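You operate a simulated robot arm through the tools that you are given. There is no shell and no other tool.

You run a simulated robot arm. Do the job below in one go: nothing can be reset, and whatever is moved stays where it is left.

JOB
Put things in order on the top of the grey bench. At the end: the tall black cap stands where the cream filter stood; the teal filter stands where the orange sign (marked "TANK") stood; the orange sign stands where the tall black cap stood; the cream filter stands where the yellow sign (marked "BASE") stood; the yellow sign is on the brown carton (marked "FLOAT"); whatever was shut is shut again. Leave all else as you found it, and nothing knocked over.

Only the result counts: the job must be done as asked and must still hold three seconds after the hand-in. Knocking over, shifting, dropping, spilling or breaking anything else fails it. Lids that push on must go on centred and level and be pressed home; caps that screw on are set level and turned clockwise until they are tight.

ROBOT AND FRAMES
A 7-joint arm with a two-finger parallel gripper, fixed in place. Base frame: the origin is at the foot of the arm, x ahead of it, y to its left, z up; the work surface is at about z = 0. Units: m, rad, N and s.
With the tool pointing down near the work surface it reaches from about 0.24 to 0.62 m from the base axis. Its first joint turns from -1.152 to 1.152 rad. Payload 2.6 kg.
Tool frame: the origin (TCP) lies between the finger pads and is the grasp point; the fingertips stand 0.03 m ahead of it; z points along the fingers, y is the line along which they close. The gripper opens to 0.094 m. The fingers are 0.028 m wide and 0.01 m thick; the gripper's body (0.05 by 0.096 m) begins 0.055 m behind the TCP.
Orientation is that of the tool frame in the base frame, as [roll, pitch, yaw] about the fixed x, y, z axes, in that order (R = Rz(yaw) Ry(pitch) Rx(roll)). With the fingers straight down and closing along the base's y, the tool's x points along the base's -x, its y along +y and its z along -z.

CONTROLS
- The arm moves only by the tool jog_arm. Its argument "steps" is a list of rows, each a list of 7 numbers: the shift along the base's x, y, z in m, then the turn, a rotation vector about the base's x, y, z in degrees, then the gripper command, from -1 (shut) to 1 (fully open), values between in proportion. In form: [[x, y, z, rx, ry, rz, gripper], ...]. A call has 1 to 20 rows; each row shifts and turns the commanded pose from where the row before left it. A row lasts 0.2 s, in which the tool goes at most 0.05 m and 0.15 rad; a call with a longer step from one row to the next is refused whole, and so is a gripper value outside its range. Where a pose cannot be reached the arm comes as near as it can. A force on the tool above 40 N (or 10 N above the force at the start of the call, whichever is more), or a blocked arm, ends the call early, and 0.2 s more pass. The fingers move at their own pace (about 0.072 m/s each) and stop on an object; they squeeze with about 33 N. The grip force told is the motor's: it shows also when the fingers shut on nothing. Time passes only in rows, and 0.2 s behind the last, so rows that do not move let the fingers close. The reply holds the time, the measured pose of the TCP, the force on the tool along the base axes, the opening and the grip force, in the units named above and with some noise, with the torque about the TCP (base axes, N m) and any sound that the robot's microphone picked up.
- Cameras (640 x 400 px; columns grow to the right, rows downward): "scene" is fixed at [0.0316, 0.4317, 0.5624]; the picture's right is [-0.78, -0.62, 0.00], its down [-0.37, 0.46, -0.81] and it looks along [0.50, -0.63, -0.59] (base axes); focal length 305 px, centre (320, 200). "wrist" rides on the gripper at [0.076, 0.014, -0.103] in the tool frame; the picture's right is [-0.18, 0.98, 0.00], its down [-0.75, -0.14, -0.64] and it looks along [-0.63, -0.12, 0.77] (tool axes); focal length 243 px, centre (320, 200). There is no depth. A picture from a camera that has moved, and an enlarged one, comes with that camera's place and axes in the base frame and with its lens.
- snapshot(camera): a new picture of that camera. It takes no simulated time.
- enlarge(camera, box): a new picture of the part [left, top, right, bottom] of that camera's present view, enlarged. It takes no simulated time.
- sign_off(): hands the job in; it is judged then, once.

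Nothing tells you positions but the pictures and the camera data. Unless the task says otherwise, let go and move clear before handing in.

The tools are called after "Emit:" as name(argument=value, ...) on one line, values as JSON. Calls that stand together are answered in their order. jog_arm: Moves the arm, as the interface text tells. Its arguments: {"type":"object","properties":{"steps":{"type":"array","items":{"type":"array","items":{"type":"number"}}}},"required":["steps"]} The other tools are called the same way: snapshot (camera) takes a picture; enlarge (camera, box) takes an enlarged picture of a part of a camera's view; sign_off () hands the job in.

At the start:

```text
t: 0.0
tool_pos: [0.4029, -0.0156, 0.3264]
tcp_rot: [-3.142, 0.001, 3.141]
ft_force: [0.4, 0.3, -0.1]
ft_torque: [-0.03, 0.0, 0.0]
grip_width: 0.0941
gripper_force: 0.1
```

scene: 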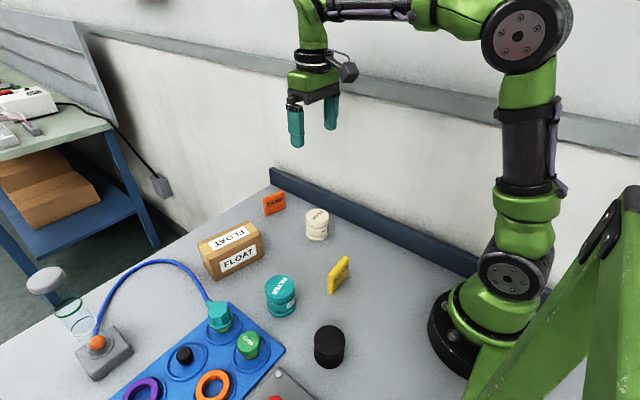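
wrist: 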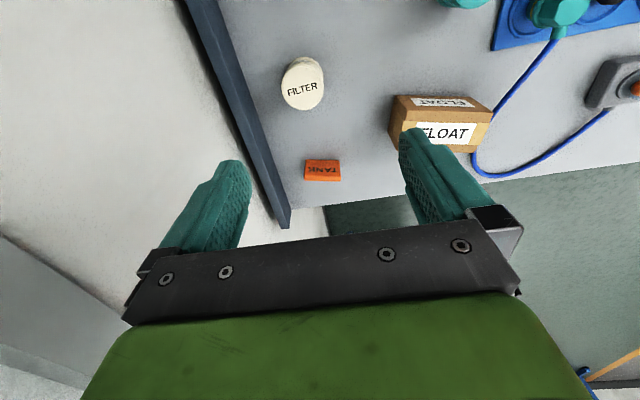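

I see the bench with the orange TANK sign, cream filter, brown FLOAT carton, teal filter, yellow sign and tall black cap, plus a blue panel I should leave alone. I'll look closer before moving anything.

Emit:
enlarge(camera="scene", box=[180, 170, 380, 295])

Emit:
enlarge(camera="scene", box=[180, 275, 380, 400])

Emit:
enlarge(camera="scene", box=[0, 250, 240, 400])

Emit:
enlarge(camera="wrist", box=[240, 0, 560, 200])

```text
3.20 times, centred on (280, 232) of scene
camera zoom: at [0.0316, 0.4317, 0.5624], right [-0.78, -0.62, 0.0], down [-0.37, 0.46, -0.81], along [0.5, -0.63, -0.59], focal length 977 px, centre (448, 96)
```

zoom: 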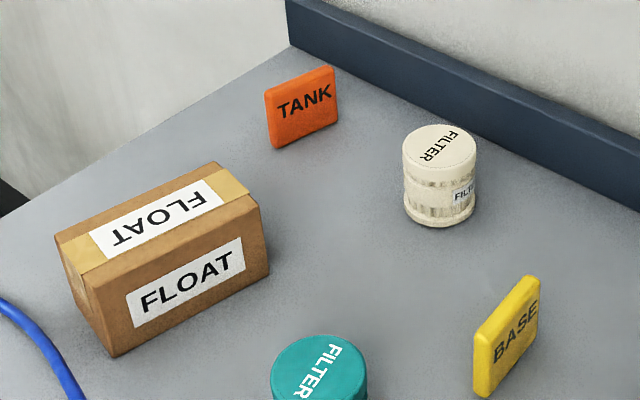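

```text
3.20 times, centred on (280, 338) of scene
camera zoom: at [0.0316, 0.4317, 0.5624], right [-0.78, -0.62, 0.0], down [-0.37, 0.46, -0.81], along [0.5, -0.63, -0.59], focal length 977 px, centre (448, -240)
```

zoom: 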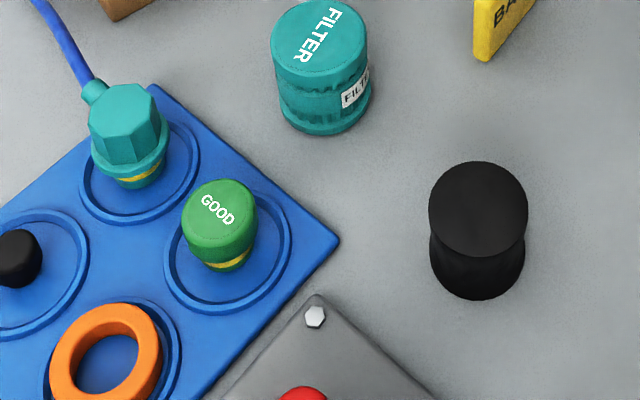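

```text
2.67 times, centred on (120, 325) of scene
camera zoom: at [0.0316, 0.4317, 0.5624], right [-0.78, -0.62, 0.0], down [-0.37, 0.46, -0.81], along [0.5, -0.63, -0.59], focal length 814 px, centre (853, -133)
```

zoom: 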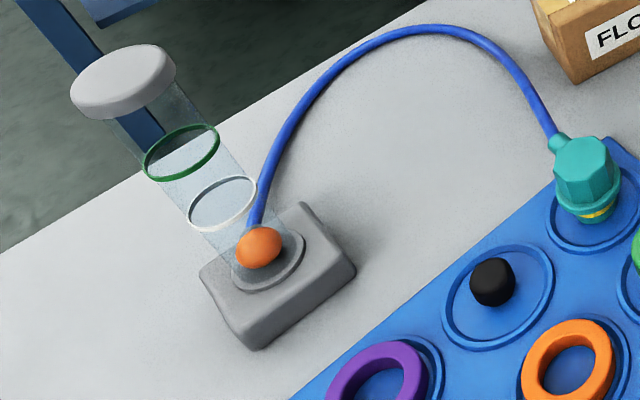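

```text
2.00 times, centred on (400, 100) of wrist
camera zoom: at [0.326, -0.0027, 0.4291], right [0.18, 0.98, 0.0], down [0.75, -0.14, 0.64], along [0.63, -0.12, -0.77], focal length 485 px, centre (160, 400)
```

zoom: 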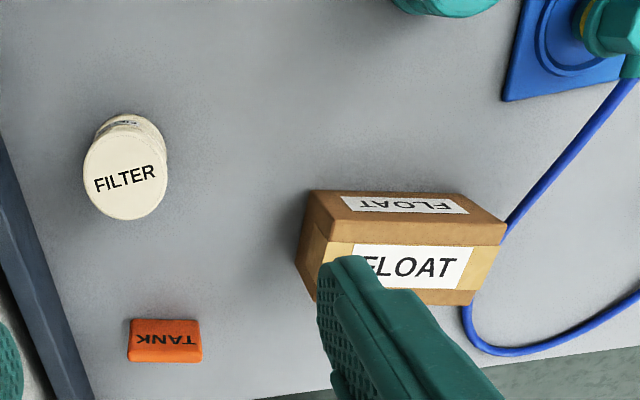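

The yellow sign stands roughly at (0.275, 0.055) with its face along y. The cream filter is about (0.415, -0.04), the teal filter about (0.333, 0.18), the black cap about (0.19, 0.20), the orange sign about (0.573, -0.04), and the carton top centre about (0.518, 0.157, 0.07). Next I move above the yellow sign, turn the gripper 90° and look with the wrist camera.

Emit:
jog_arm(steps=[[-0.01145, 0.00645, -0.0097, 0, 0, 8.1818, 1], [-0.01145, 0.00645, -0.0097, 0, 0, 8.1818, 1], [-0.01145, 0.00645, -0.0097, 0, 0, 8.1818, 1], [-0.01145, 0.00645, -0.0097, 0, 0, 8.1818, 1], [-0.01145, 0.00645, -0.0097, 0, 0, 8.1818, 1], [-0.01145, 0.00645, -0.0097, 0, 0, 8.1818, 1], [-0.01145, 0.00645, -0.0097, 0, 0, 8.1818, 1], [-0.01145, 0.00645, -0.0097, 0, 0, 8.1818, 1], [-0.01145, 0.00645, -0.0097, 0, 0, 8.1818, 1], [-0.01145, 0.00645, -0.0097, 0, 0, 8.1818, 1], [-0.01145, 0.00645, -0.0097, 0, 0, 8.1818, 1], [0, 0, 0, 0, 0, 0, 1]])

Emit:
snapshot(camera="wrist")

Emit:
snapshot(camera="scene")

```text
t: 2.6
tool_pos: [0.2762, 0.0564, 0.2203]
tcp_rot: [3.141, 0.001, -1.569]
ft_force: [-0.3, -1.4, -0.1]
ft_torque: [-0.01, -0.01, -0.02]
grip_width: 0.0941
gripper_force: 0.1
```

```text
taken
camera wrist: at [0.2622, -0.0217, 0.3227], right [-0.98, 0.18, 0.0], down [0.14, 0.75, 0.64], along [0.12, 0.63, -0.77], focal length 243 px, centre (320, 200)
```

wrist: 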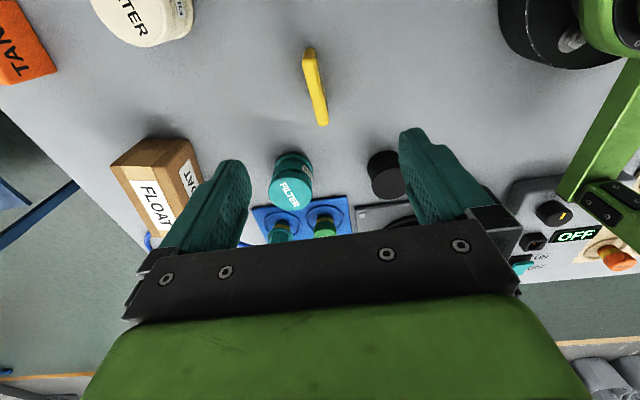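

```text
taken
```

scene: 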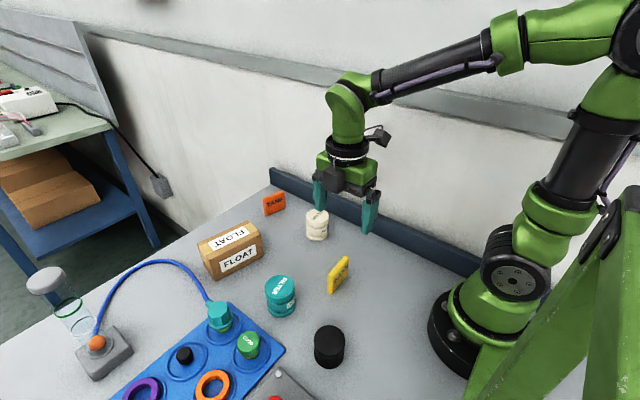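

The yellow sign is almost under the tool. I'll enlarge to get its line and height.

Emit:
enlarge(camera="wrist", box=[240, 20, 400, 145])

Emit:
enlarge(camera="wrist", box=[240, 120, 440, 245])

Emit:
enlarge(camera="wrist", box=[460, 130, 640, 290])

```text
3.20 times, centred on (320, 82) of wrist
camera zoom: at [0.2622, -0.0217, 0.3227], right [-0.98, 0.18, 0.0], down [0.14, 0.75, 0.64], along [0.12, 0.63, -0.77], focal length 776 px, centre (320, 576)
```

zoom: 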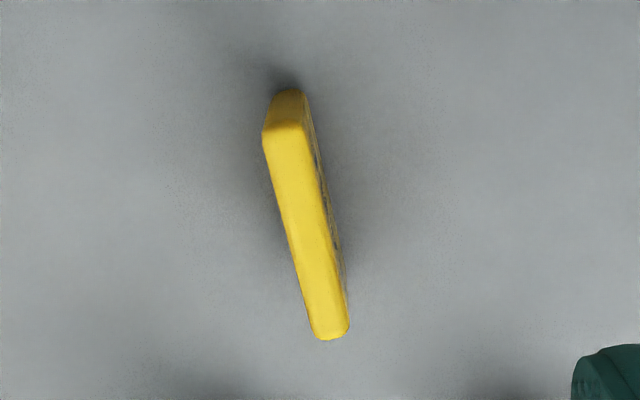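

```text
3.20 times, centred on (340, 182) of wrist
camera zoom: at [0.2622, -0.0217, 0.3227], right [-0.98, 0.18, 0.0], down [0.14, 0.75, 0.64], along [0.12, 0.63, -0.77], focal length 776 px, centre (256, 256)
```

zoom: 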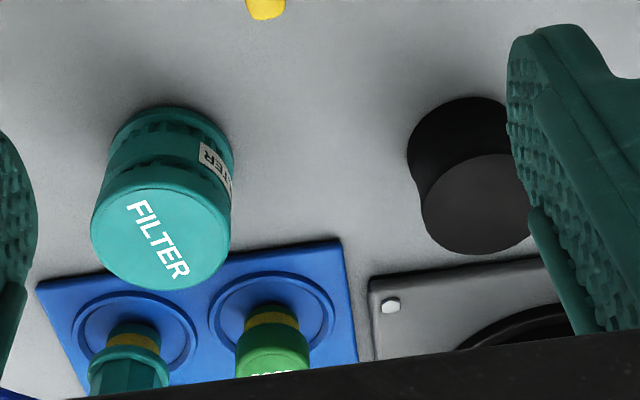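

```text
2.50 times, centred on (550, 210) of wrist
camera zoom: at [0.2622, -0.0217, 0.3227], right [-0.98, 0.18, 0.0], down [0.14, 0.75, 0.64], along [0.12, 0.63, -0.77], focal length 606 px, centre (-255, 175)
```

zoom: 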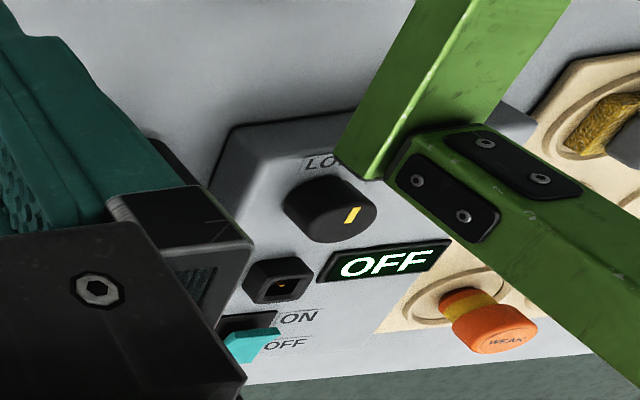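

The yellow sign's top runs from about (0.281, 0.022) to (0.278, 0.086), about 12 mm thick and 0.06 tall. I'll turn 2°, descend over it to z≈0.038, and grip.

Emit:
jog_arm(steps=[[0.002, -0.0027, -0.03, 0, 0, 2, 1], [0, 0, -0.03, 0, 0, 0, 1], [0, 0, -0.03, 0, 0, 0, 1], [0, 0, -0.03, 0, 0, 0, 1], [0, 0, -0.03, 0, 0, 0, 1], [0, 0, -0.016, 0, 0, 0, 1], [0, 0, -0.016, 0, 0, 0, 1], [0, 0, 0, 0, 0, 0, 1]])

Emit:
snapshot(camera="wrist")

Emit:
enlarge(camera="scene", box=[260, 190, 420, 290])

```text
t: 4.4
tool_pos: [0.2795, 0.0525, 0.0376]
tcp_rot: [-3.142, 0.0, -1.536]
ft_force: [0.0, -0.6, -0.6]
ft_torque: [0.02, 0.0, 0.0]
grip_width: 0.0937
gripper_force: 0.1
```

```text
taken
camera wrist: at [0.2676, -0.0248, 0.1401], right [-0.99, 0.15, 0.0], down [0.11, 0.76, 0.64], along [0.1, 0.63, -0.77], focal length 243 px, centre (320, 200)
```

wrist: 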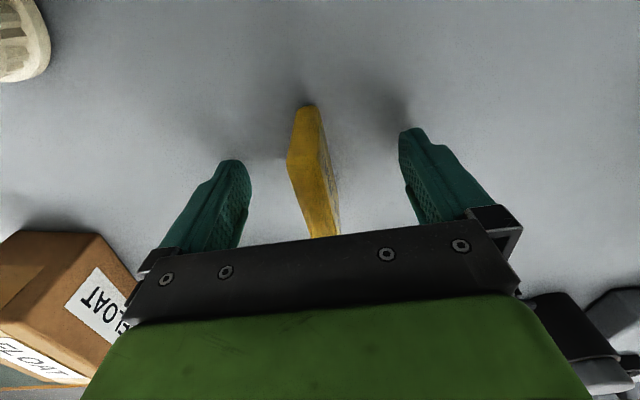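

```text
4.00 times, centred on (340, 240) of scene
camera zoom: at [0.0316, 0.4317, 0.5624], right [-0.78, -0.62, 0.0], down [-0.37, 0.46, -0.81], along [0.5, -0.63, -0.59], focal length 1222 px, centre (240, 40)
```

zoom: 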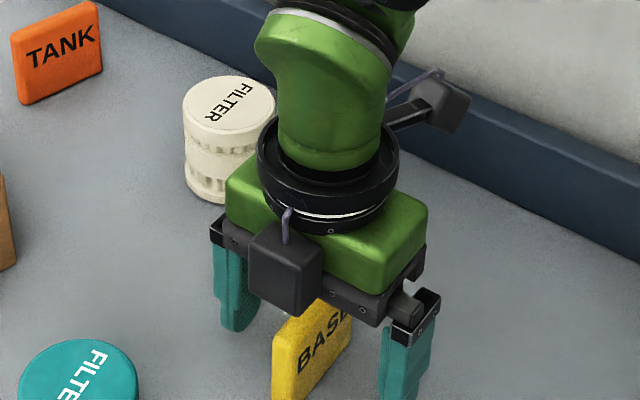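

The sign is between the fingers. I'll take a close measurement of where it stands before gripping, since the cream filter goes there.

Emit:
enlarge(camera="wrist", box=[240, 90, 400, 240])

```text
2.67 times, centred on (320, 165) of wrist
camera zoom: at [0.2676, -0.0248, 0.1401], right [-0.99, 0.15, 0.0], down [0.11, 0.76, 0.64], along [0.1, 0.63, -0.77], focal length 647 px, centre (320, 293)
```

zoom: 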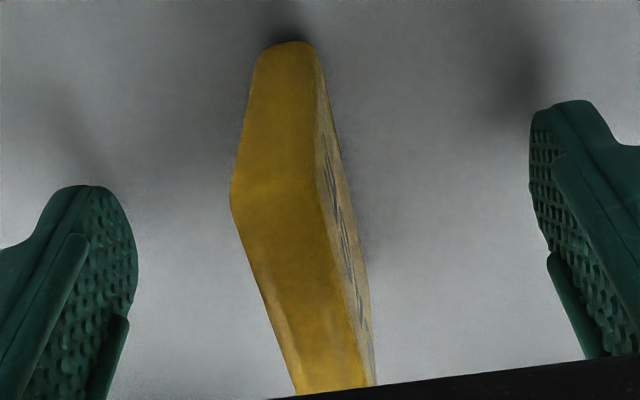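

The yellow sign's spot is about (0.280, 0.054). I grip now.

Emit:
jog_arm(steps=[[0, 0, 0, 0, 0, 0, -1], [0, 0, 0, 0, 0, 0, -1], [0, 0, 0, 0, 0, 0, -1], [0, 0, 0, 0, 0, 0, -1], [0, 0, 0, 0, 0, 0, -1]])

Emit:
snapshot(camera="wrist")

```text
t: 5.6
tool_pos: [0.2794, 0.0526, 0.0371]
tcp_rot: [3.14, 0.0, -1.537]
ft_force: [0.6, -0.4, -0.6]
ft_torque: [-0.01, -0.02, 0.01]
grip_width: 0.0176
gripper_force: 33.1
```

```text
taken
camera wrist: at [0.2677, -0.0247, 0.1404], right [-0.99, 0.15, 0.0], down [0.11, 0.76, 0.64], along [0.1, 0.63, -0.77], focal length 243 px, centre (320, 200)
```

wrist: 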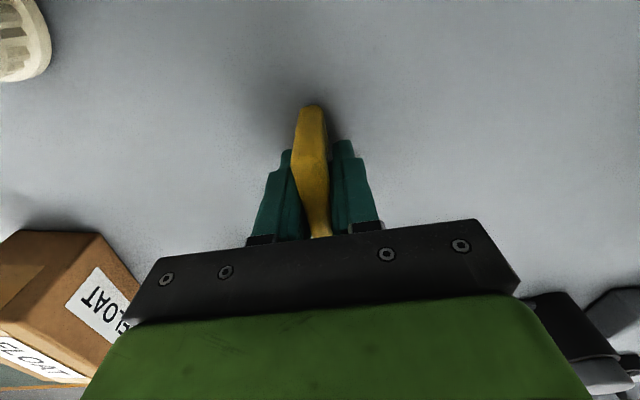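

The sign is gripped (17.6 mm). I lift it and travel to over the carton at a safe height.

Emit:
jog_arm(steps=[[0, 0, 0.01, 0, 0, 0, -1], [0, 0, 0.02, 0, 0, 0, -1], [0, 0, 0.03, 0, 0, 0, -1], [0, 0, 0.03, 0, 0, 0, -1], [0, 0, 0.03, 0, 0, 0, -1], [0, 0, 0.03, 0, 0, 0, -1], [0, 0, 0.03, 0, 0, 0, -1]])

Emit:
enlarge(camera="scene", box=[190, 210, 290, 285])

Emit:
snapshot(camera="wrist")

```text
t: 7.2
tool_pos: [0.2797, 0.0519, 0.2208]
tcp_rot: [3.141, 0.0, -1.535]
ft_force: [-0.3, 0.3, -0.8]
ft_torque: [0.0, 0.0, 0.02]
grip_width: 0.0177
gripper_force: 32.9
```

```text
5.33 times, centred on (240, 248) of scene
camera zoom: at [0.0316, 0.4317, 0.5624], right [-0.78, -0.62, 0.0], down [-0.37, 0.46, -0.81], along [0.5, -0.63, -0.59], focal length 1629 px, centre (747, -53)
```

zoom: 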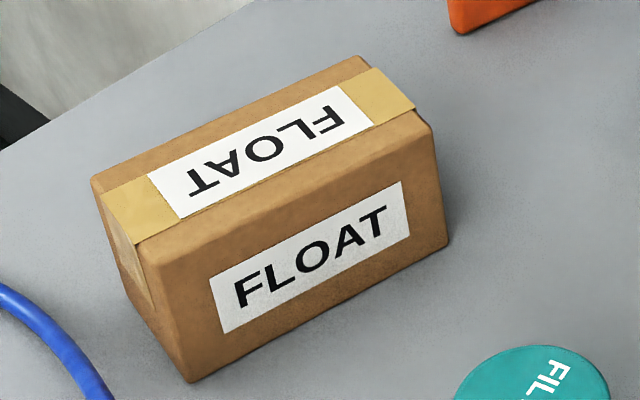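

```text
taken
camera wrist: at [0.268, -0.0261, 0.3232], right [-0.99, 0.15, 0.0], down [0.12, 0.76, 0.64], along [0.1, 0.64, -0.77], focal length 243 px, centre (320, 200)
```

wrist: 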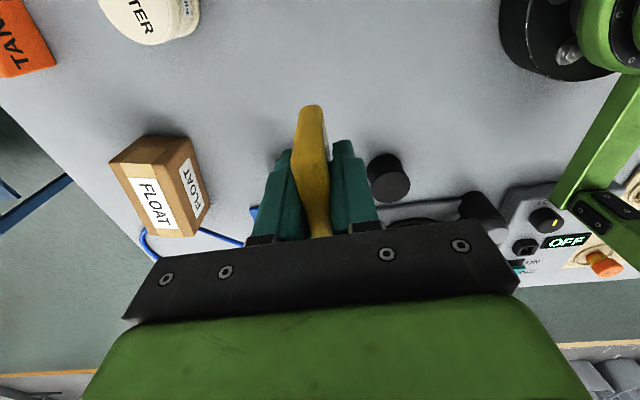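

The carton top is about 0.0745 m high, centred at about (0.515, 0.159), with its long axis about 77° from x. I carry the sign there and look again before lowering.

Emit:
jog_arm(steps=[[0.0294, 0.0134, -0.0026, 0, 0, -1.84, -1], [0.0294, 0.0134, -0.0026, 0, 0, -1.84, -1], [0.0294, 0.0134, -0.0026, 0, 0, -1.84, -1], [0.0294, 0.0134, -0.0026, 0, 0, -1.84, -1], [0.0294, 0.0134, -0.0026, 0, 0, -1.84, -1], [0.0294, 0.0134, -0.0026, 0, 0, -1.84, -1], [0.0294, 0.0134, -0.0026, 0, 0, -1.84, -1], [0.0294, 0.0134, -0.0026, 0, 0, -1.84, -1], [0, 0, 0, 0, 0, 0, -1]])

Emit:
snapshot(camera="wrist")

Emit:
enlarge(camera="scene", box=[160, 150, 320, 290])

```text
t: 9.2
tool_pos: [0.5152, 0.1599, 0.196]
tcp_rot: [3.141, 0.001, -1.792]
ft_force: [0.1, -0.9, -0.6]
ft_torque: [0.0, 0.02, 0.04]
grip_width: 0.0179
gripper_force: 33.0
```

```text
taken
camera wrist: at [0.4837, 0.0885, 0.2993], right [-0.92, 0.4, 0.0], down [0.3, 0.7, 0.64], along [0.25, 0.59, -0.77], focal length 243 px, centre (320, 200)
```

wrist: 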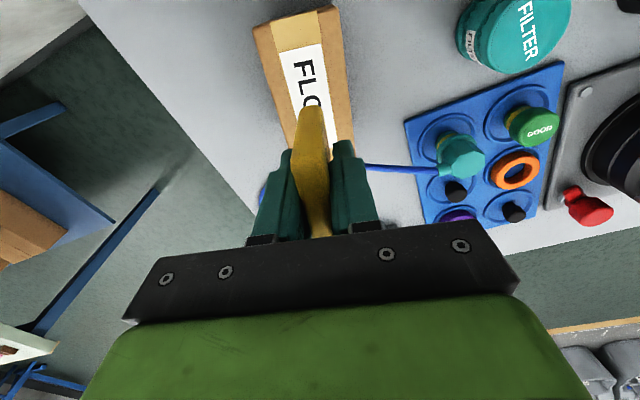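

```text
2.86 times, centred on (240, 220) of scene
camera zoom: at [0.0316, 0.4317, 0.5624], right [-0.78, -0.62, 0.0], down [-0.37, 0.46, -0.81], along [0.5, -0.63, -0.59], focal length 872 px, centre (549, 143)
```

zoom: 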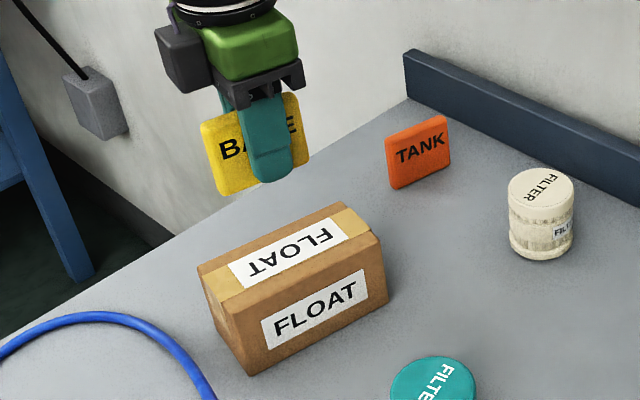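

Sign hangs over the carton; I'll zoom in to check alignment in the wrist view.

Emit:
enlarge(camera="wrist", box=[220, 0, 400, 180])

```text
2.22 times, centred on (310, 90) of wrist
camera zoom: at [0.4837, 0.0885, 0.2993], right [-0.92, 0.4, 0.0], down [0.3, 0.7, 0.64], along [0.25, 0.59, -0.77], focal length 539 px, centre (342, 444)
```

zoom: 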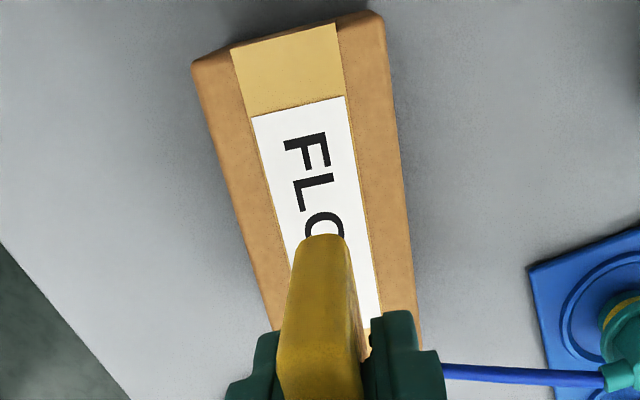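

The wrist view puts the carton centre nearer (0.519, 0.155), so I shift slightly and lower to just above the top.

Emit:
jog_arm(steps=[[0.003, -0.004, -0.02, 0, 0, 0, -1], [0, 0, -0.02, 0, 0, 0, -1], [0, 0, -0.02, 0, 0, 0, -1], [0, 0, -0.01, 0, 0, 0, -1], [0, 0, -0.006, 0, 0, 0, -1], [0, 0, 0, 0, 0, 0, -1]])

Emit:
enlarge(camera="scene", box=[180, 190, 290, 290])

Emit:
enlarge(camera="wrist", box=[220, 0, 400, 180])

```text
t: 10.6
tool_pos: [0.5178, 0.1561, 0.1204]
tcp_rot: [3.141, 0.001, -1.793]
ft_force: [0.1, 1.0, -0.6]
ft_torque: [0.01, -0.04, 0.02]
grip_width: 0.0178
gripper_force: 33.5
```

```text
4.00 times, centred on (235, 240) of scene
camera zoom: at [0.0316, 0.4317, 0.5624], right [-0.78, -0.62, 0.0], down [-0.37, 0.46, -0.81], along [0.5, -0.63, -0.59], focal length 1222 px, centre (660, 40)
```

zoom: 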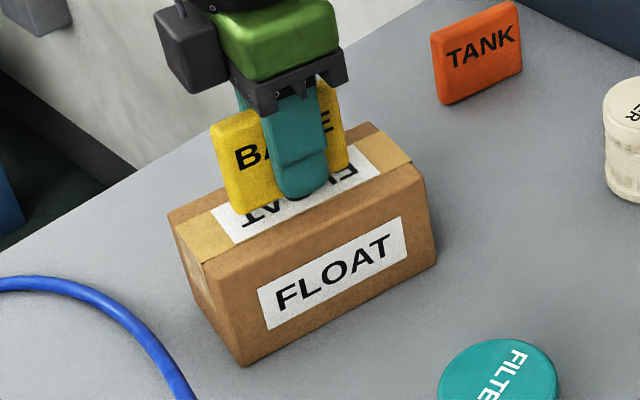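

```text
2.22 times, centred on (310, 90) of wrist
camera zoom: at [0.4864, 0.0842, 0.2229], right [-0.92, 0.4, 0.0], down [0.3, 0.7, 0.64], along [0.25, 0.59, -0.77], focal length 539 px, centre (342, 444)
```

zoom: 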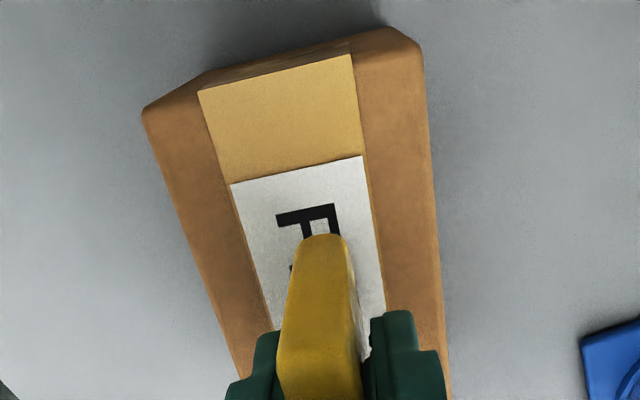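

The sign sits over the middle of the label. Lowering the last millimetres gently.

Emit:
jog_arm(steps=[[0, 0, -0.003, 0, 0, 0, -1], [0, 0, -0.003, 0, 0, 0, -1], [0, 0, -0.001, 0, 0, 0, -1], [0, 0, 0, 0, 0, 0, -1]])

Emit:
enlarge(camera="scene", box=[190, 210, 280, 270])

```text
t: 11.6
tool_pos: [0.5177, 0.156, 0.1128]
tcp_rot: [3.14, 0.001, -1.793]
ft_force: [-0.2, -0.3, -1.2]
ft_torque: [0.01, 0.02, 0.0]
grip_width: 0.0175
gripper_force: 33.0
```

```text
6.67 times, centred on (235, 240) of scene
camera zoom: at [0.0316, 0.4317, 0.5624], right [-0.78, -0.62, 0.0], down [-0.37, 0.46, -0.81], along [0.5, -0.63, -0.59], focal length 2036 px, centre (887, -67)
```

zoom: 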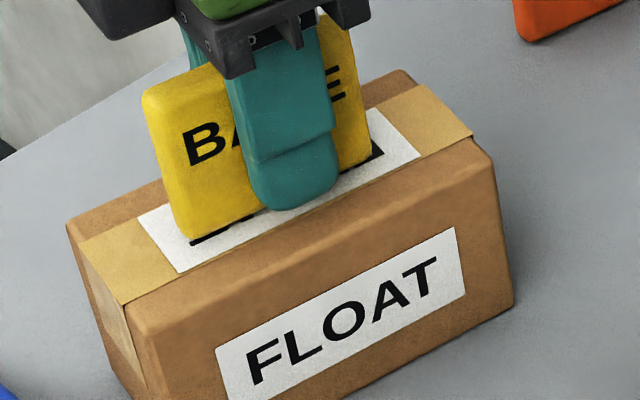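

Emit:
jog_arm(steps=[[0, 0, -0.001, 0, 0, 0, -1], [0, 0, 0, 0, 0, 0, -1]])

Emit:
jog_arm(steps=[[0, 0, -0.001, 0, 0, 0, -1], [0, 0, 0, 0, 0, 0, -1]])

```text
t: 12.2
tool_pos: [0.5178, 0.1551, 0.1125]
tcp_rot: [3.142, 0.0, -1.791]
ft_force: [0.7, 0.4, 0.0]
ft_torque: [0.02, 0.01, 0.01]
grip_width: 0.018
gripper_force: 33.0
```

```text
t: 12.8
tool_pos: [0.5176, 0.1567, 0.1119]
tcp_rot: [-3.14, 0.001, -1.791]
ft_force: [-0.9, -1.1, 5.2]
ft_torque: [0.0, 0.01, -0.02]
grip_width: 0.0176
gripper_force: 32.5
```

Contact felt (about 5 N), so the sign rests on the carton. I release and rise straight up.

Emit:
jog_arm(steps=[[0, 0, 0, 0, 0, 0, -0.4], [0, 0, 0, 0, 0, 0, 0], [0, 0, 0, 0, 0, 0, 0.4], [0, 0, 0, 0, 0, 0, 0.4]])

Emit:
enlarge(camera="scene", box=[190, 210, 280, 270])

```text
t: 13.8
tool_pos: [0.5168, 0.157, 0.1114]
tcp_rot: [-3.14, -0.001, -1.791]
ft_force: [-0.5, 0.5, -0.8]
ft_torque: [0.01, 0.0, 0.01]
grip_width: 0.0659
gripper_force: 0.2
```

```text
6.67 times, centred on (235, 240) of scene
camera zoom: at [0.0316, 0.4317, 0.5624], right [-0.78, -0.62, 0.0], down [-0.37, 0.46, -0.81], along [0.5, -0.63, -0.59], focal length 2036 px, centre (887, -67)
```

zoom: 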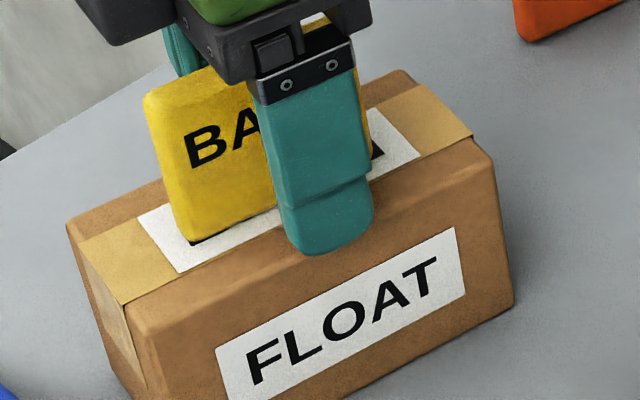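

The sign stands on the carton. I rise and move over the cream filter to inspect it.

Emit:
jog_arm(steps=[[0, 0, 0.01, 0, 0, 0, 0.4], [0, 0, 0.03, 0, 0, 0, 0.4], [0, 0, 0.04, 0, 0, 0, 0.4], [0, 0, 0.04, 0, 0, 0, 1], [-0.013, -0.025, 0, 0, 0, 1.6, 1], [-0.013, -0.025, 0, 0, 0, 1.6, 1], [-0.013, -0.025, 0, 0, 0, 1.6, 1], [-0.013, -0.025, 0, 0, 0, 1.6, 1], [-0.013, -0.025, 0, 0, 0, 1.6, 1], [-0.013, -0.025, 0, 0, 0, 1.6, 1], [-0.013, -0.025, 0, 0, 0, 1.6, 1], [-0.013, -0.0205, 0, 0, 0, 1.6, 1], [0, 0, 0, 0, 0, 0, 1]])

Emit:
snapshot(camera="wrist")

Emit:
snapshot(camera="scene")

```text
t: 16.6
tool_pos: [0.4146, -0.041, 0.2311]
tcp_rot: [3.141, 0.001, -1.569]
ft_force: [0.1, 0.7, 0.0]
ft_torque: [-0.03, -0.02, 0.0]
grip_width: 0.0941
gripper_force: 0.1
```

```text
taken
camera wrist: at [0.3999, -0.1167, 0.3336], right [-0.98, 0.18, 0.0], down [0.14, 0.75, 0.64], along [0.12, 0.63, -0.77], focal length 243 px, centre (320, 200)
```

wrist: 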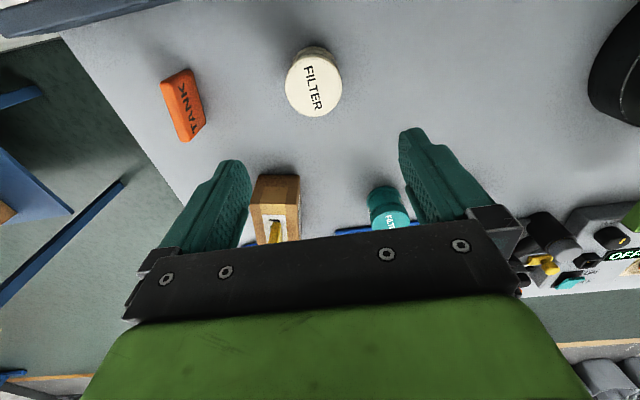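

```text
taken
```

scene: 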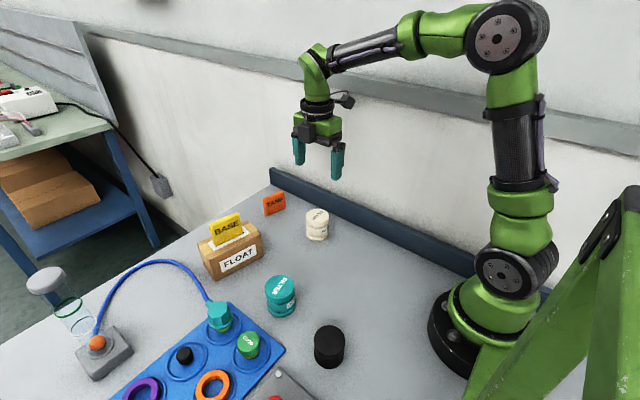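

The yellow sign stands well on the carton. I measure the cream filter and the orange sign from here.

Emit:
enlarge(camera="wrist", box=[240, 30, 400, 130])

Emit:
enlarge(camera="wrist", box=[120, 50, 280, 150])

Emit:
enlarge(camera="scene", box=[255, 180, 345, 250])

```text
4.00 times, centred on (320, 80) of wrist
camera zoom: at [0.3999, -0.1167, 0.3336], right [-0.98, 0.18, 0.0], down [0.14, 0.75, 0.64], along [0.12, 0.63, -0.77], focal length 970 px, centre (320, 680)
```

zoom: 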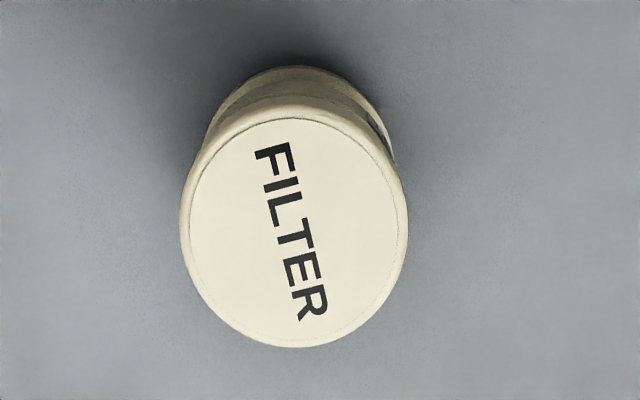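

```text
4.00 times, centred on (200, 100) of wrist
camera zoom: at [0.3999, -0.1167, 0.3336], right [-0.98, 0.18, 0.0], down [0.14, 0.75, 0.64], along [0.12, 0.63, -0.77], focal length 970 px, centre (800, 600)
```

zoom: 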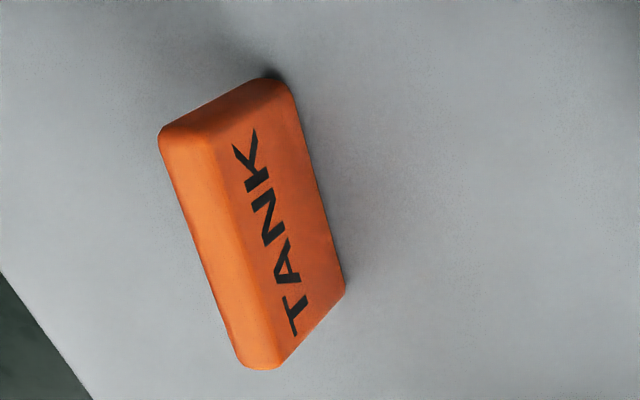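

```text
5.71 times, centred on (300, 215) of scene
camera zoom: at [0.0316, 0.4317, 0.5624], right [-0.78, -0.62, 0.0], down [-0.37, 0.46, -0.81], along [0.5, -0.63, -0.59], focal length 1745 px, centre (434, 114)
```

zoom: 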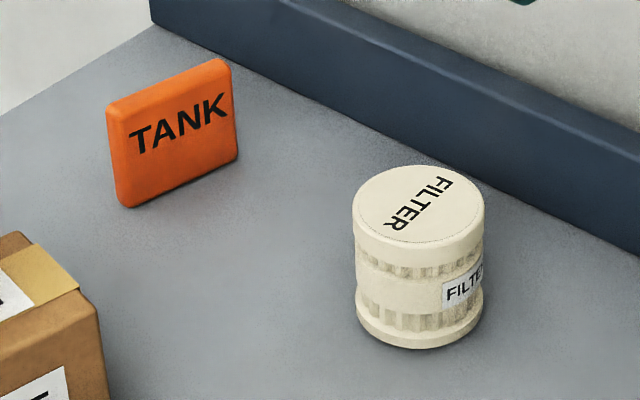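

The cream filter is about 0.061 m wide and 0.055 m tall, centred at about (0.419, -0.045). I descend around it and grip its body.

Emit:
jog_arm(steps=[[0.0045, -0.0038, -0.03, 0, 0, 0, 1], [0, 0, -0.03, 0, 0, 0, 1], [0, 0, -0.03, 0, 0, 0, 1], [0, 0, -0.03, 0, 0, 0, 1], [0, 0, -0.03, 0, 0, 0, 1], [0, 0, -0.02, 0, 0, 0, 1], [0, 0, 0, 0, 0, 0, 1]])

Emit:
snapshot(camera="wrist")

Emit:
enlarge(camera="scene", box=[255, 160, 375, 250])

```text
t: 18.2
tool_pos: [0.4175, -0.0431, 0.0606]
tcp_rot: [3.141, 0.0, -1.571]
ft_force: [0.3, -0.5, 1.1]
ft_torque: [0.01, 0.0, 0.0]
grip_width: 0.0941
gripper_force: 0.1
```

```text
taken
camera wrist: at [0.4031, -0.1211, 0.1624], right [-0.98, 0.18, 0.0], down [0.14, 0.75, 0.64], along [0.12, 0.63, -0.77], focal length 243 px, centre (320, 200)
```

wrist: 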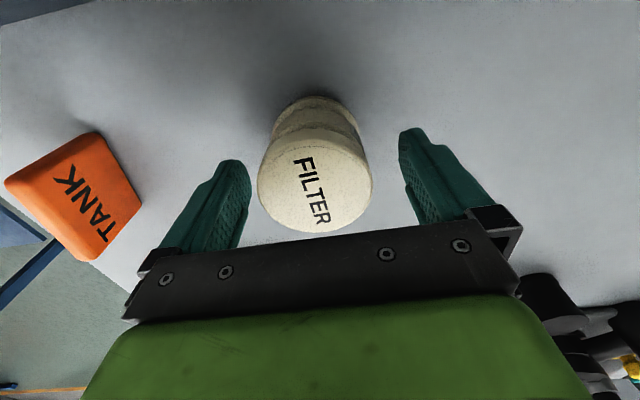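

```text
4.44 times, centred on (315, 205) of scene
camera zoom: at [0.0316, 0.4317, 0.5624], right [-0.78, -0.62, 0.0], down [-0.37, 0.46, -0.81], along [0.5, -0.63, -0.59], focal length 1357 px, centre (342, 178)
```

zoom: 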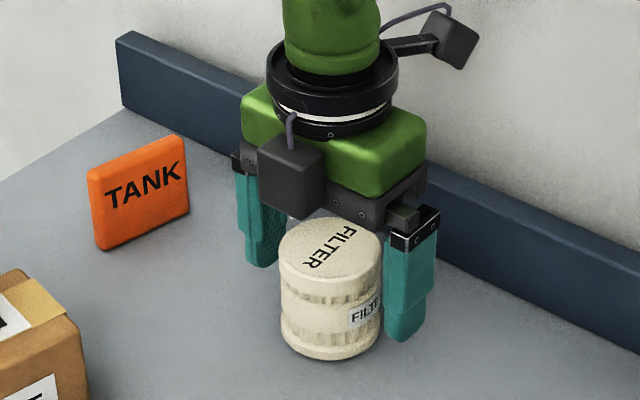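

Well centred between the fingers. Descending the rest and closing.

Emit:
jog_arm(steps=[[0, -0.001, -0.012, 0, 0, 0, 1], [0, 0, -0.0105, 0, 0, 0, 1], [0, 0, 0, 0, 0, 0, 1], [0, 0, 0, 0, 0, 0, -1], [0, 0, 0, 0, 0, 0, -1], [0, 0, 0, 0, 0, 0, -1], [0, 0, 0, 0, 0, 0, -1]])

Emit:
snapshot(camera="wrist")

Emit:
enlarge(camera="scene", box=[255, 160, 375, 250])

```text
t: 19.8
tool_pos: [0.4174, -0.0449, 0.0386]
tcp_rot: [-3.14, 0.0, -1.569]
ft_force: [-0.2, 0.3, 0.1]
ft_torque: [-0.01, 0.02, 0.0]
grip_width: 0.0586
gripper_force: 33.2
```

```text
taken
camera wrist: at [0.4029, -0.1219, 0.1414], right [-0.98, 0.18, 0.0], down [0.14, 0.75, 0.64], along [0.12, 0.63, -0.77], focal length 243 px, centre (320, 200)
```

wrist: 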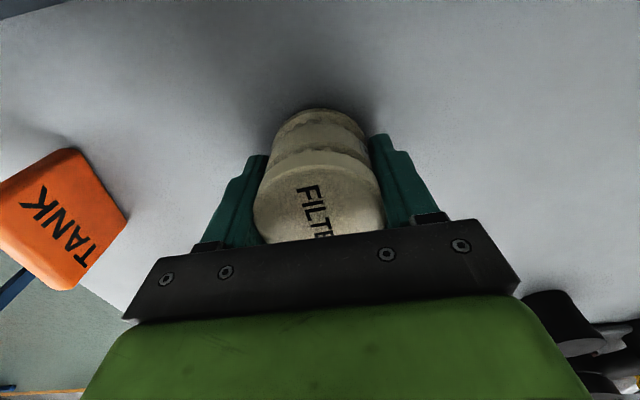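

```text
4.44 times, centred on (315, 205) of scene
camera zoom: at [0.0316, 0.4317, 0.5624], right [-0.78, -0.62, 0.0], down [-0.37, 0.46, -0.81], along [0.5, -0.63, -0.59], focal length 1357 px, centre (342, 178)
```

zoom: 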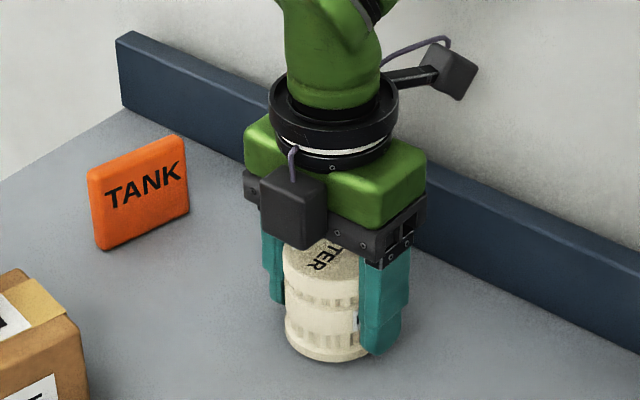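

Gripped at 58.6 mm. I lift and carry it to the yellow sign's old spot.

Emit:
jog_arm(steps=[[0, 0, 0.01, 0, 0, 0, -1], [0, 0, 0.025, 0, 0, 0, -1], [0, 0, 0.035, 0, 0, 0, -1], [0, 0, 0.035, 0, 0, 0, -1], [0, 0, 0.015, 0, 0, 0, -1], [-0.0275, 0.0197, 0, 0, 0, 0, -1], [-0.0275, 0.0197, 0, 0, 0, 0, -1], [-0.0275, 0.0197, 0, 0, 0, 0, -1], [-0.0275, 0.0197, 0, 0, 0, 0, -1], [-0.0275, 0.0197, 0, 0, 0, 0, -1], [0, 0, 0, 0, 0, 0, -1]])

Emit:
snapshot(camera="wrist")

Emit:
snapshot(camera="scene")

```text
t: 22.2
tool_pos: [0.2805, 0.0548, 0.1586]
tcp_rot: [3.141, 0.0, -1.569]
ft_force: [0.7, -0.9, 0.3]
ft_torque: [-0.02, -0.01, -0.03]
grip_width: 0.0586
gripper_force: 32.7
```

```text
taken
camera wrist: at [0.2657, -0.0228, 0.2627], right [-0.98, 0.18, 0.0], down [0.14, 0.75, 0.64], along [0.12, 0.63, -0.77], focal length 243 px, centre (320, 200)
```

wrist: 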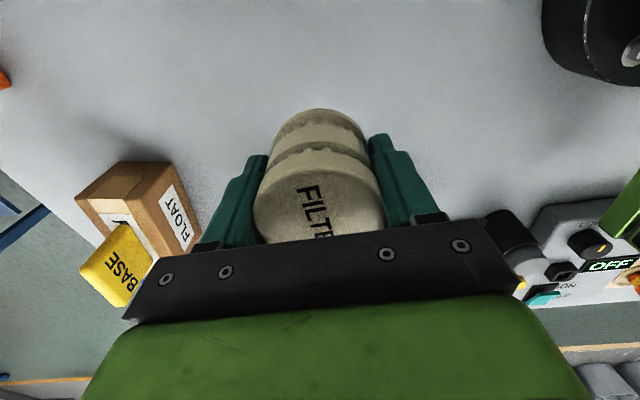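

```text
taken
```

scene: 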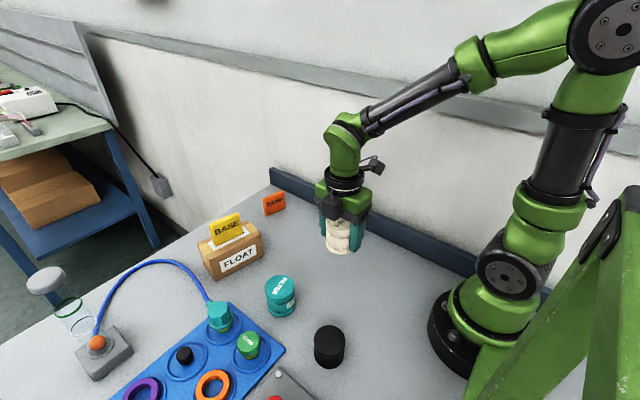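

Over the spot at about (0.280, 0.054). Lowering.

Emit:
jog_arm(steps=[[0, 0, -0.03, 0, 0, 0, -1], [0, 0, -0.03, 0, 0, 0, -1], [0, 0, -0.03, 0, 0, 0, -1], [0, 0, -0.018, 0, 0, 0, -1], [0, 0, -0.007, 0, 0, 0, -1], [0, 0, 0, 0, 0, 0, -1]])

Emit:
jog_arm(steps=[[0, 0, -0.002, 0, 0, 0, -1], [0, 0, 0, 0, 0, 0, -1]])

```text
t: 23.6
tool_pos: [0.2795, 0.0531, 0.0444]
tcp_rot: [-3.142, 0.0, -1.568]
ft_force: [-0.2, 0.7, 0.2]
ft_torque: [0.02, -0.02, -0.04]
grip_width: 0.0586
gripper_force: 33.2
```

```text
t: 24.2
tool_pos: [0.2788, 0.0533, 0.0428]
tcp_rot: [-3.142, -0.001, -1.57]
ft_force: [0.2, 1.0, -0.1]
ft_torque: [0.02, 0.01, 0.01]
grip_width: 0.0586
gripper_force: 32.9
```

Emit:
jog_arm(steps=[[0, 0, -0.002, 0, 0, 0, -1], [0, 0, 0, 0, 0, 0, -1]])

Emit:
jog_arm(steps=[[0, 0, -0.0015, 0, 0, 0, -1], [0, 0, 0, 0, 0, 0, -1]])

Emit:
jog_arm(steps=[[0, 0, -0.001, 0, 0, 0, -1], [0, 0, 0, 0, 0, 0, -1]])

```text
t: 24.8
tool_pos: [0.2799, 0.0543, 0.0408]
tcp_rot: [3.14, -0.001, -1.568]
ft_force: [0.1, -0.1, 0.2]
ft_torque: [-0.02, 0.03, 0.01]
grip_width: 0.0587
gripper_force: 33.1
```

```text
t: 25.4
tool_pos: [0.2809, 0.0538, 0.0392]
tcp_rot: [-3.14, 0.0, -1.57]
ft_force: [0.6, -0.6, -1.0]
ft_torque: [0.01, 0.01, 0.02]
grip_width: 0.0587
gripper_force: 32.7
```

```text
t: 26.0
tool_pos: [0.2803, 0.0531, 0.0382]
tcp_rot: [3.141, 0.001, -1.57]
ft_force: [-7.7, -2.6, 24.5]
ft_torque: [-0.04, 0.3, 0.01]
grip_width: 0.0589
gripper_force: 33.4
```

Firm contact (about 24 N). I release and rise.

Emit:
jog_arm(steps=[[0, 0, 0.0005, 0, 0, 0, 0.3], [0, 0, 0, 0, 0, 0, 0.6], [0, 0, 0, 0, 0, 0, 1], [0, 0, 0, 0, 0, 0, 1]])

Emit:
snapshot(camera="wrist")

Emit:
enlarge(camera="scene", box=[260, 200, 400, 310])

```text
t: 27.0
tool_pos: [0.2799, 0.0536, 0.0369]
tcp_rot: [3.142, -0.001, -1.569]
ft_force: [-0.9, 0.5, -0.2]
ft_torque: [-0.02, 0.03, 0.03]
grip_width: 0.0941
gripper_force: 0.1
```

```text
taken
camera wrist: at [0.2656, -0.0231, 0.1411], right [-0.98, 0.18, 0.0], down [0.14, 0.75, 0.64], along [0.12, 0.63, -0.77], focal length 243 px, centre (320, 200)
```

wrist: 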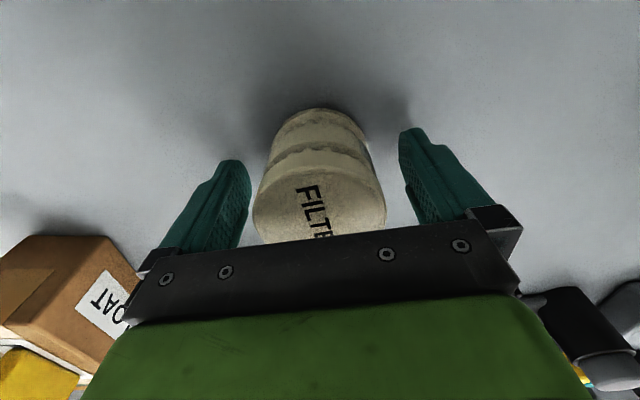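

```text
3.64 times, centred on (330, 255) of scene
camera zoom: at [0.0316, 0.4317, 0.5624], right [-0.78, -0.62, 0.0], down [-0.37, 0.46, -0.81], along [0.5, -0.63, -0.59], focal length 1110 px, centre (284, 0)
```

zoom: 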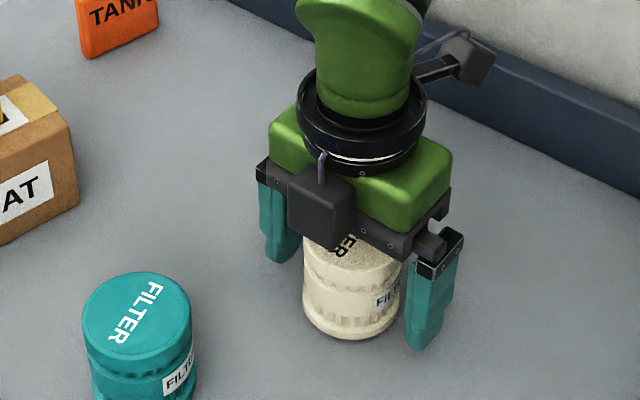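

The cream filter stands on the yellow sign's spot. I rise and look toward the black cap and the frame and panel near it.

Emit:
jog_arm(steps=[[0, 0, 0.01, 0, 0, 0, 1], [0, 0, 0.03, 0, 0, 0, 1], [0, 0, 0.04, 0, 0, 0, 1], [0, 0, 0.04, 0, 0, 0, 1], [0, 0, 0.04, 0, 0, 0, 1], [0, 0, 0.03, 0, 0, 0, 1], [0, 0, 0, 0, 0, 0, 1]])

Emit:
snapshot(camera="wrist")

Emit:
snapshot(camera="scene")

```text
t: 28.6
tool_pos: [0.2795, 0.0535, 0.229]
tcp_rot: [3.142, 0.0, -1.57]
ft_force: [-0.3, 0.1, 0.2]
ft_torque: [0.01, -0.01, -0.01]
grip_width: 0.094
gripper_force: 0.0
```

```text
taken
camera wrist: at [0.2655, -0.0225, 0.3312], right [-0.98, 0.18, 0.0], down [0.14, 0.75, 0.64], along [0.12, 0.63, -0.77], focal length 243 px, centre (320, 200)
```

wrist: 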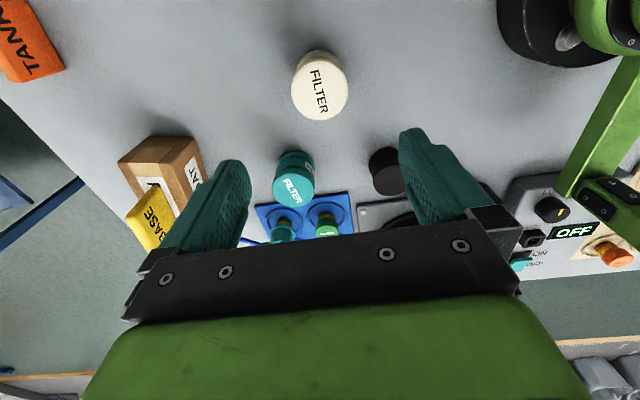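

```text
taken
```

scene: 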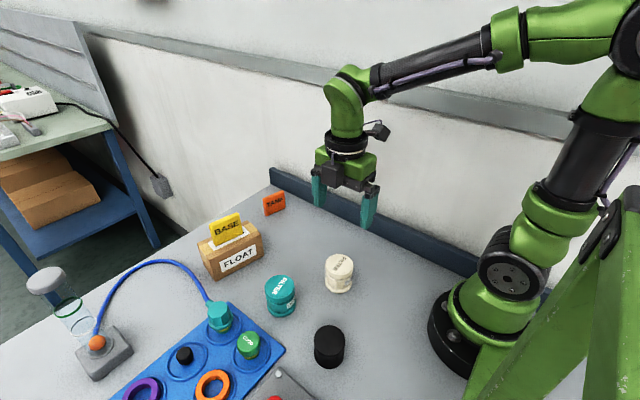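

I want to understand the green frame beside the cap before swinging the arm there.

Emit:
enlarge(camera="scene", box=[400, 160, 640, 400])

Emit:
enlarge(camera="wrist", box=[480, 0, 640, 280])

```text
1.67 times, centred on (520, 280) of scene
camera zoom: at [0.0316, 0.4317, 0.5624], right [-0.78, -0.62, 0.0], down [-0.37, 0.46, -0.81], along [0.5, -0.63, -0.59], focal length 509 px, centre (-13, 67)
```

zoom: 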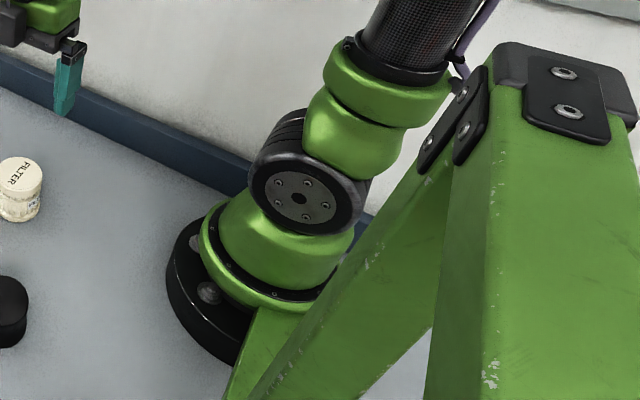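

```text
1.43 times, centred on (560, 140) of wrist
camera zoom: at [0.2655, -0.0225, 0.3312], right [-0.98, 0.18, 0.0], down [0.14, 0.75, 0.64], along [0.12, 0.63, -0.77], focal length 347 px, centre (-23, 286)
```

zoom: 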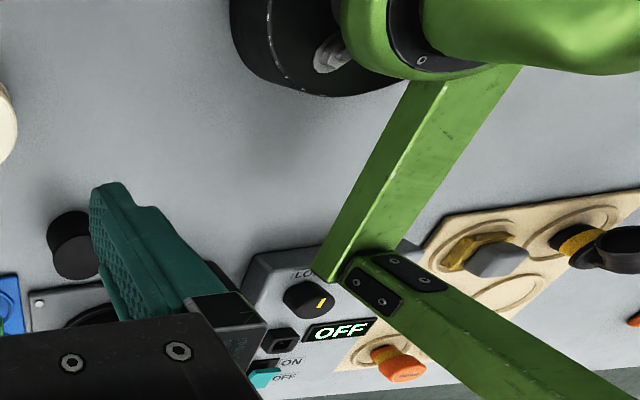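

I now take the black cap to be at about (0.197, 0.197), about 0.054 m wide and 0.045 m tall. The frame stands well to its left and behind. I swing over at height in a straight line and look again.

Emit:
jog_arm(steps=[[-0.0165, 0.0286, 0, 0, 0, 0, 1], [-0.0165, 0.0286, 0, 0, 0, 0, 1], [-0.0165, 0.0286, 0, 0, 0, 0, 1], [-0.0165, 0.0286, 0, 0, 0, 0, 1], [-0.0165, 0.0286, 0, 0, 0, 0, 1], [0, 0, 0, 0, 0, 0, 1]])

Emit:
snapshot(camera="wrist")

Emit:
snapshot(camera="scene")

```text
t: 30.0
tool_pos: [0.1955, 0.1987, 0.226]
tcp_rot: [-3.141, -0.001, -1.569]
ft_force: [-0.2, 0.4, 0.4]
ft_torque: [0.02, 0.0, 0.02]
grip_width: 0.0939
gripper_force: 0.1
```

```text
taken
camera wrist: at [0.1814, 0.1218, 0.3295], right [-0.98, 0.18, 0.0], down [0.14, 0.75, 0.64], along [0.12, 0.63, -0.77], focal length 243 px, centre (320, 200)
```

wrist: 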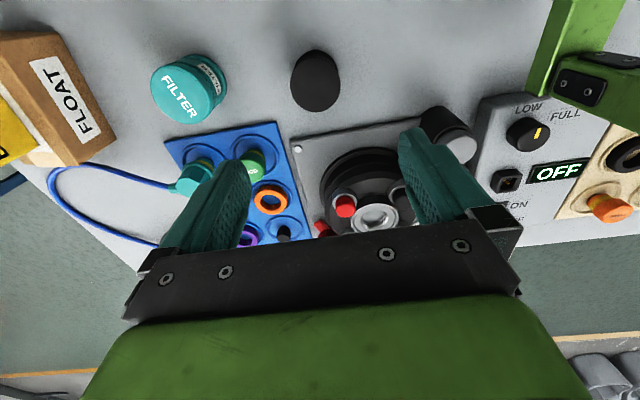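

```text
taken
```

scene: 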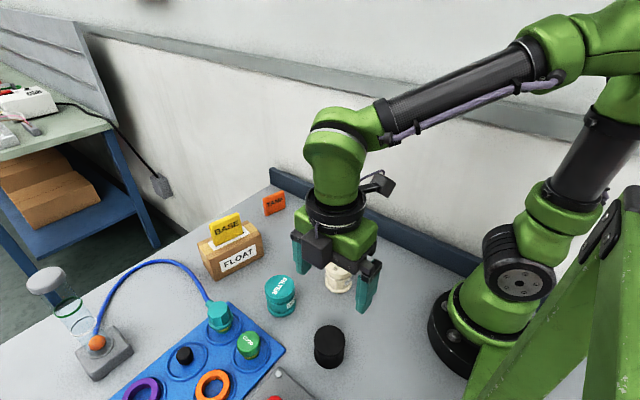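

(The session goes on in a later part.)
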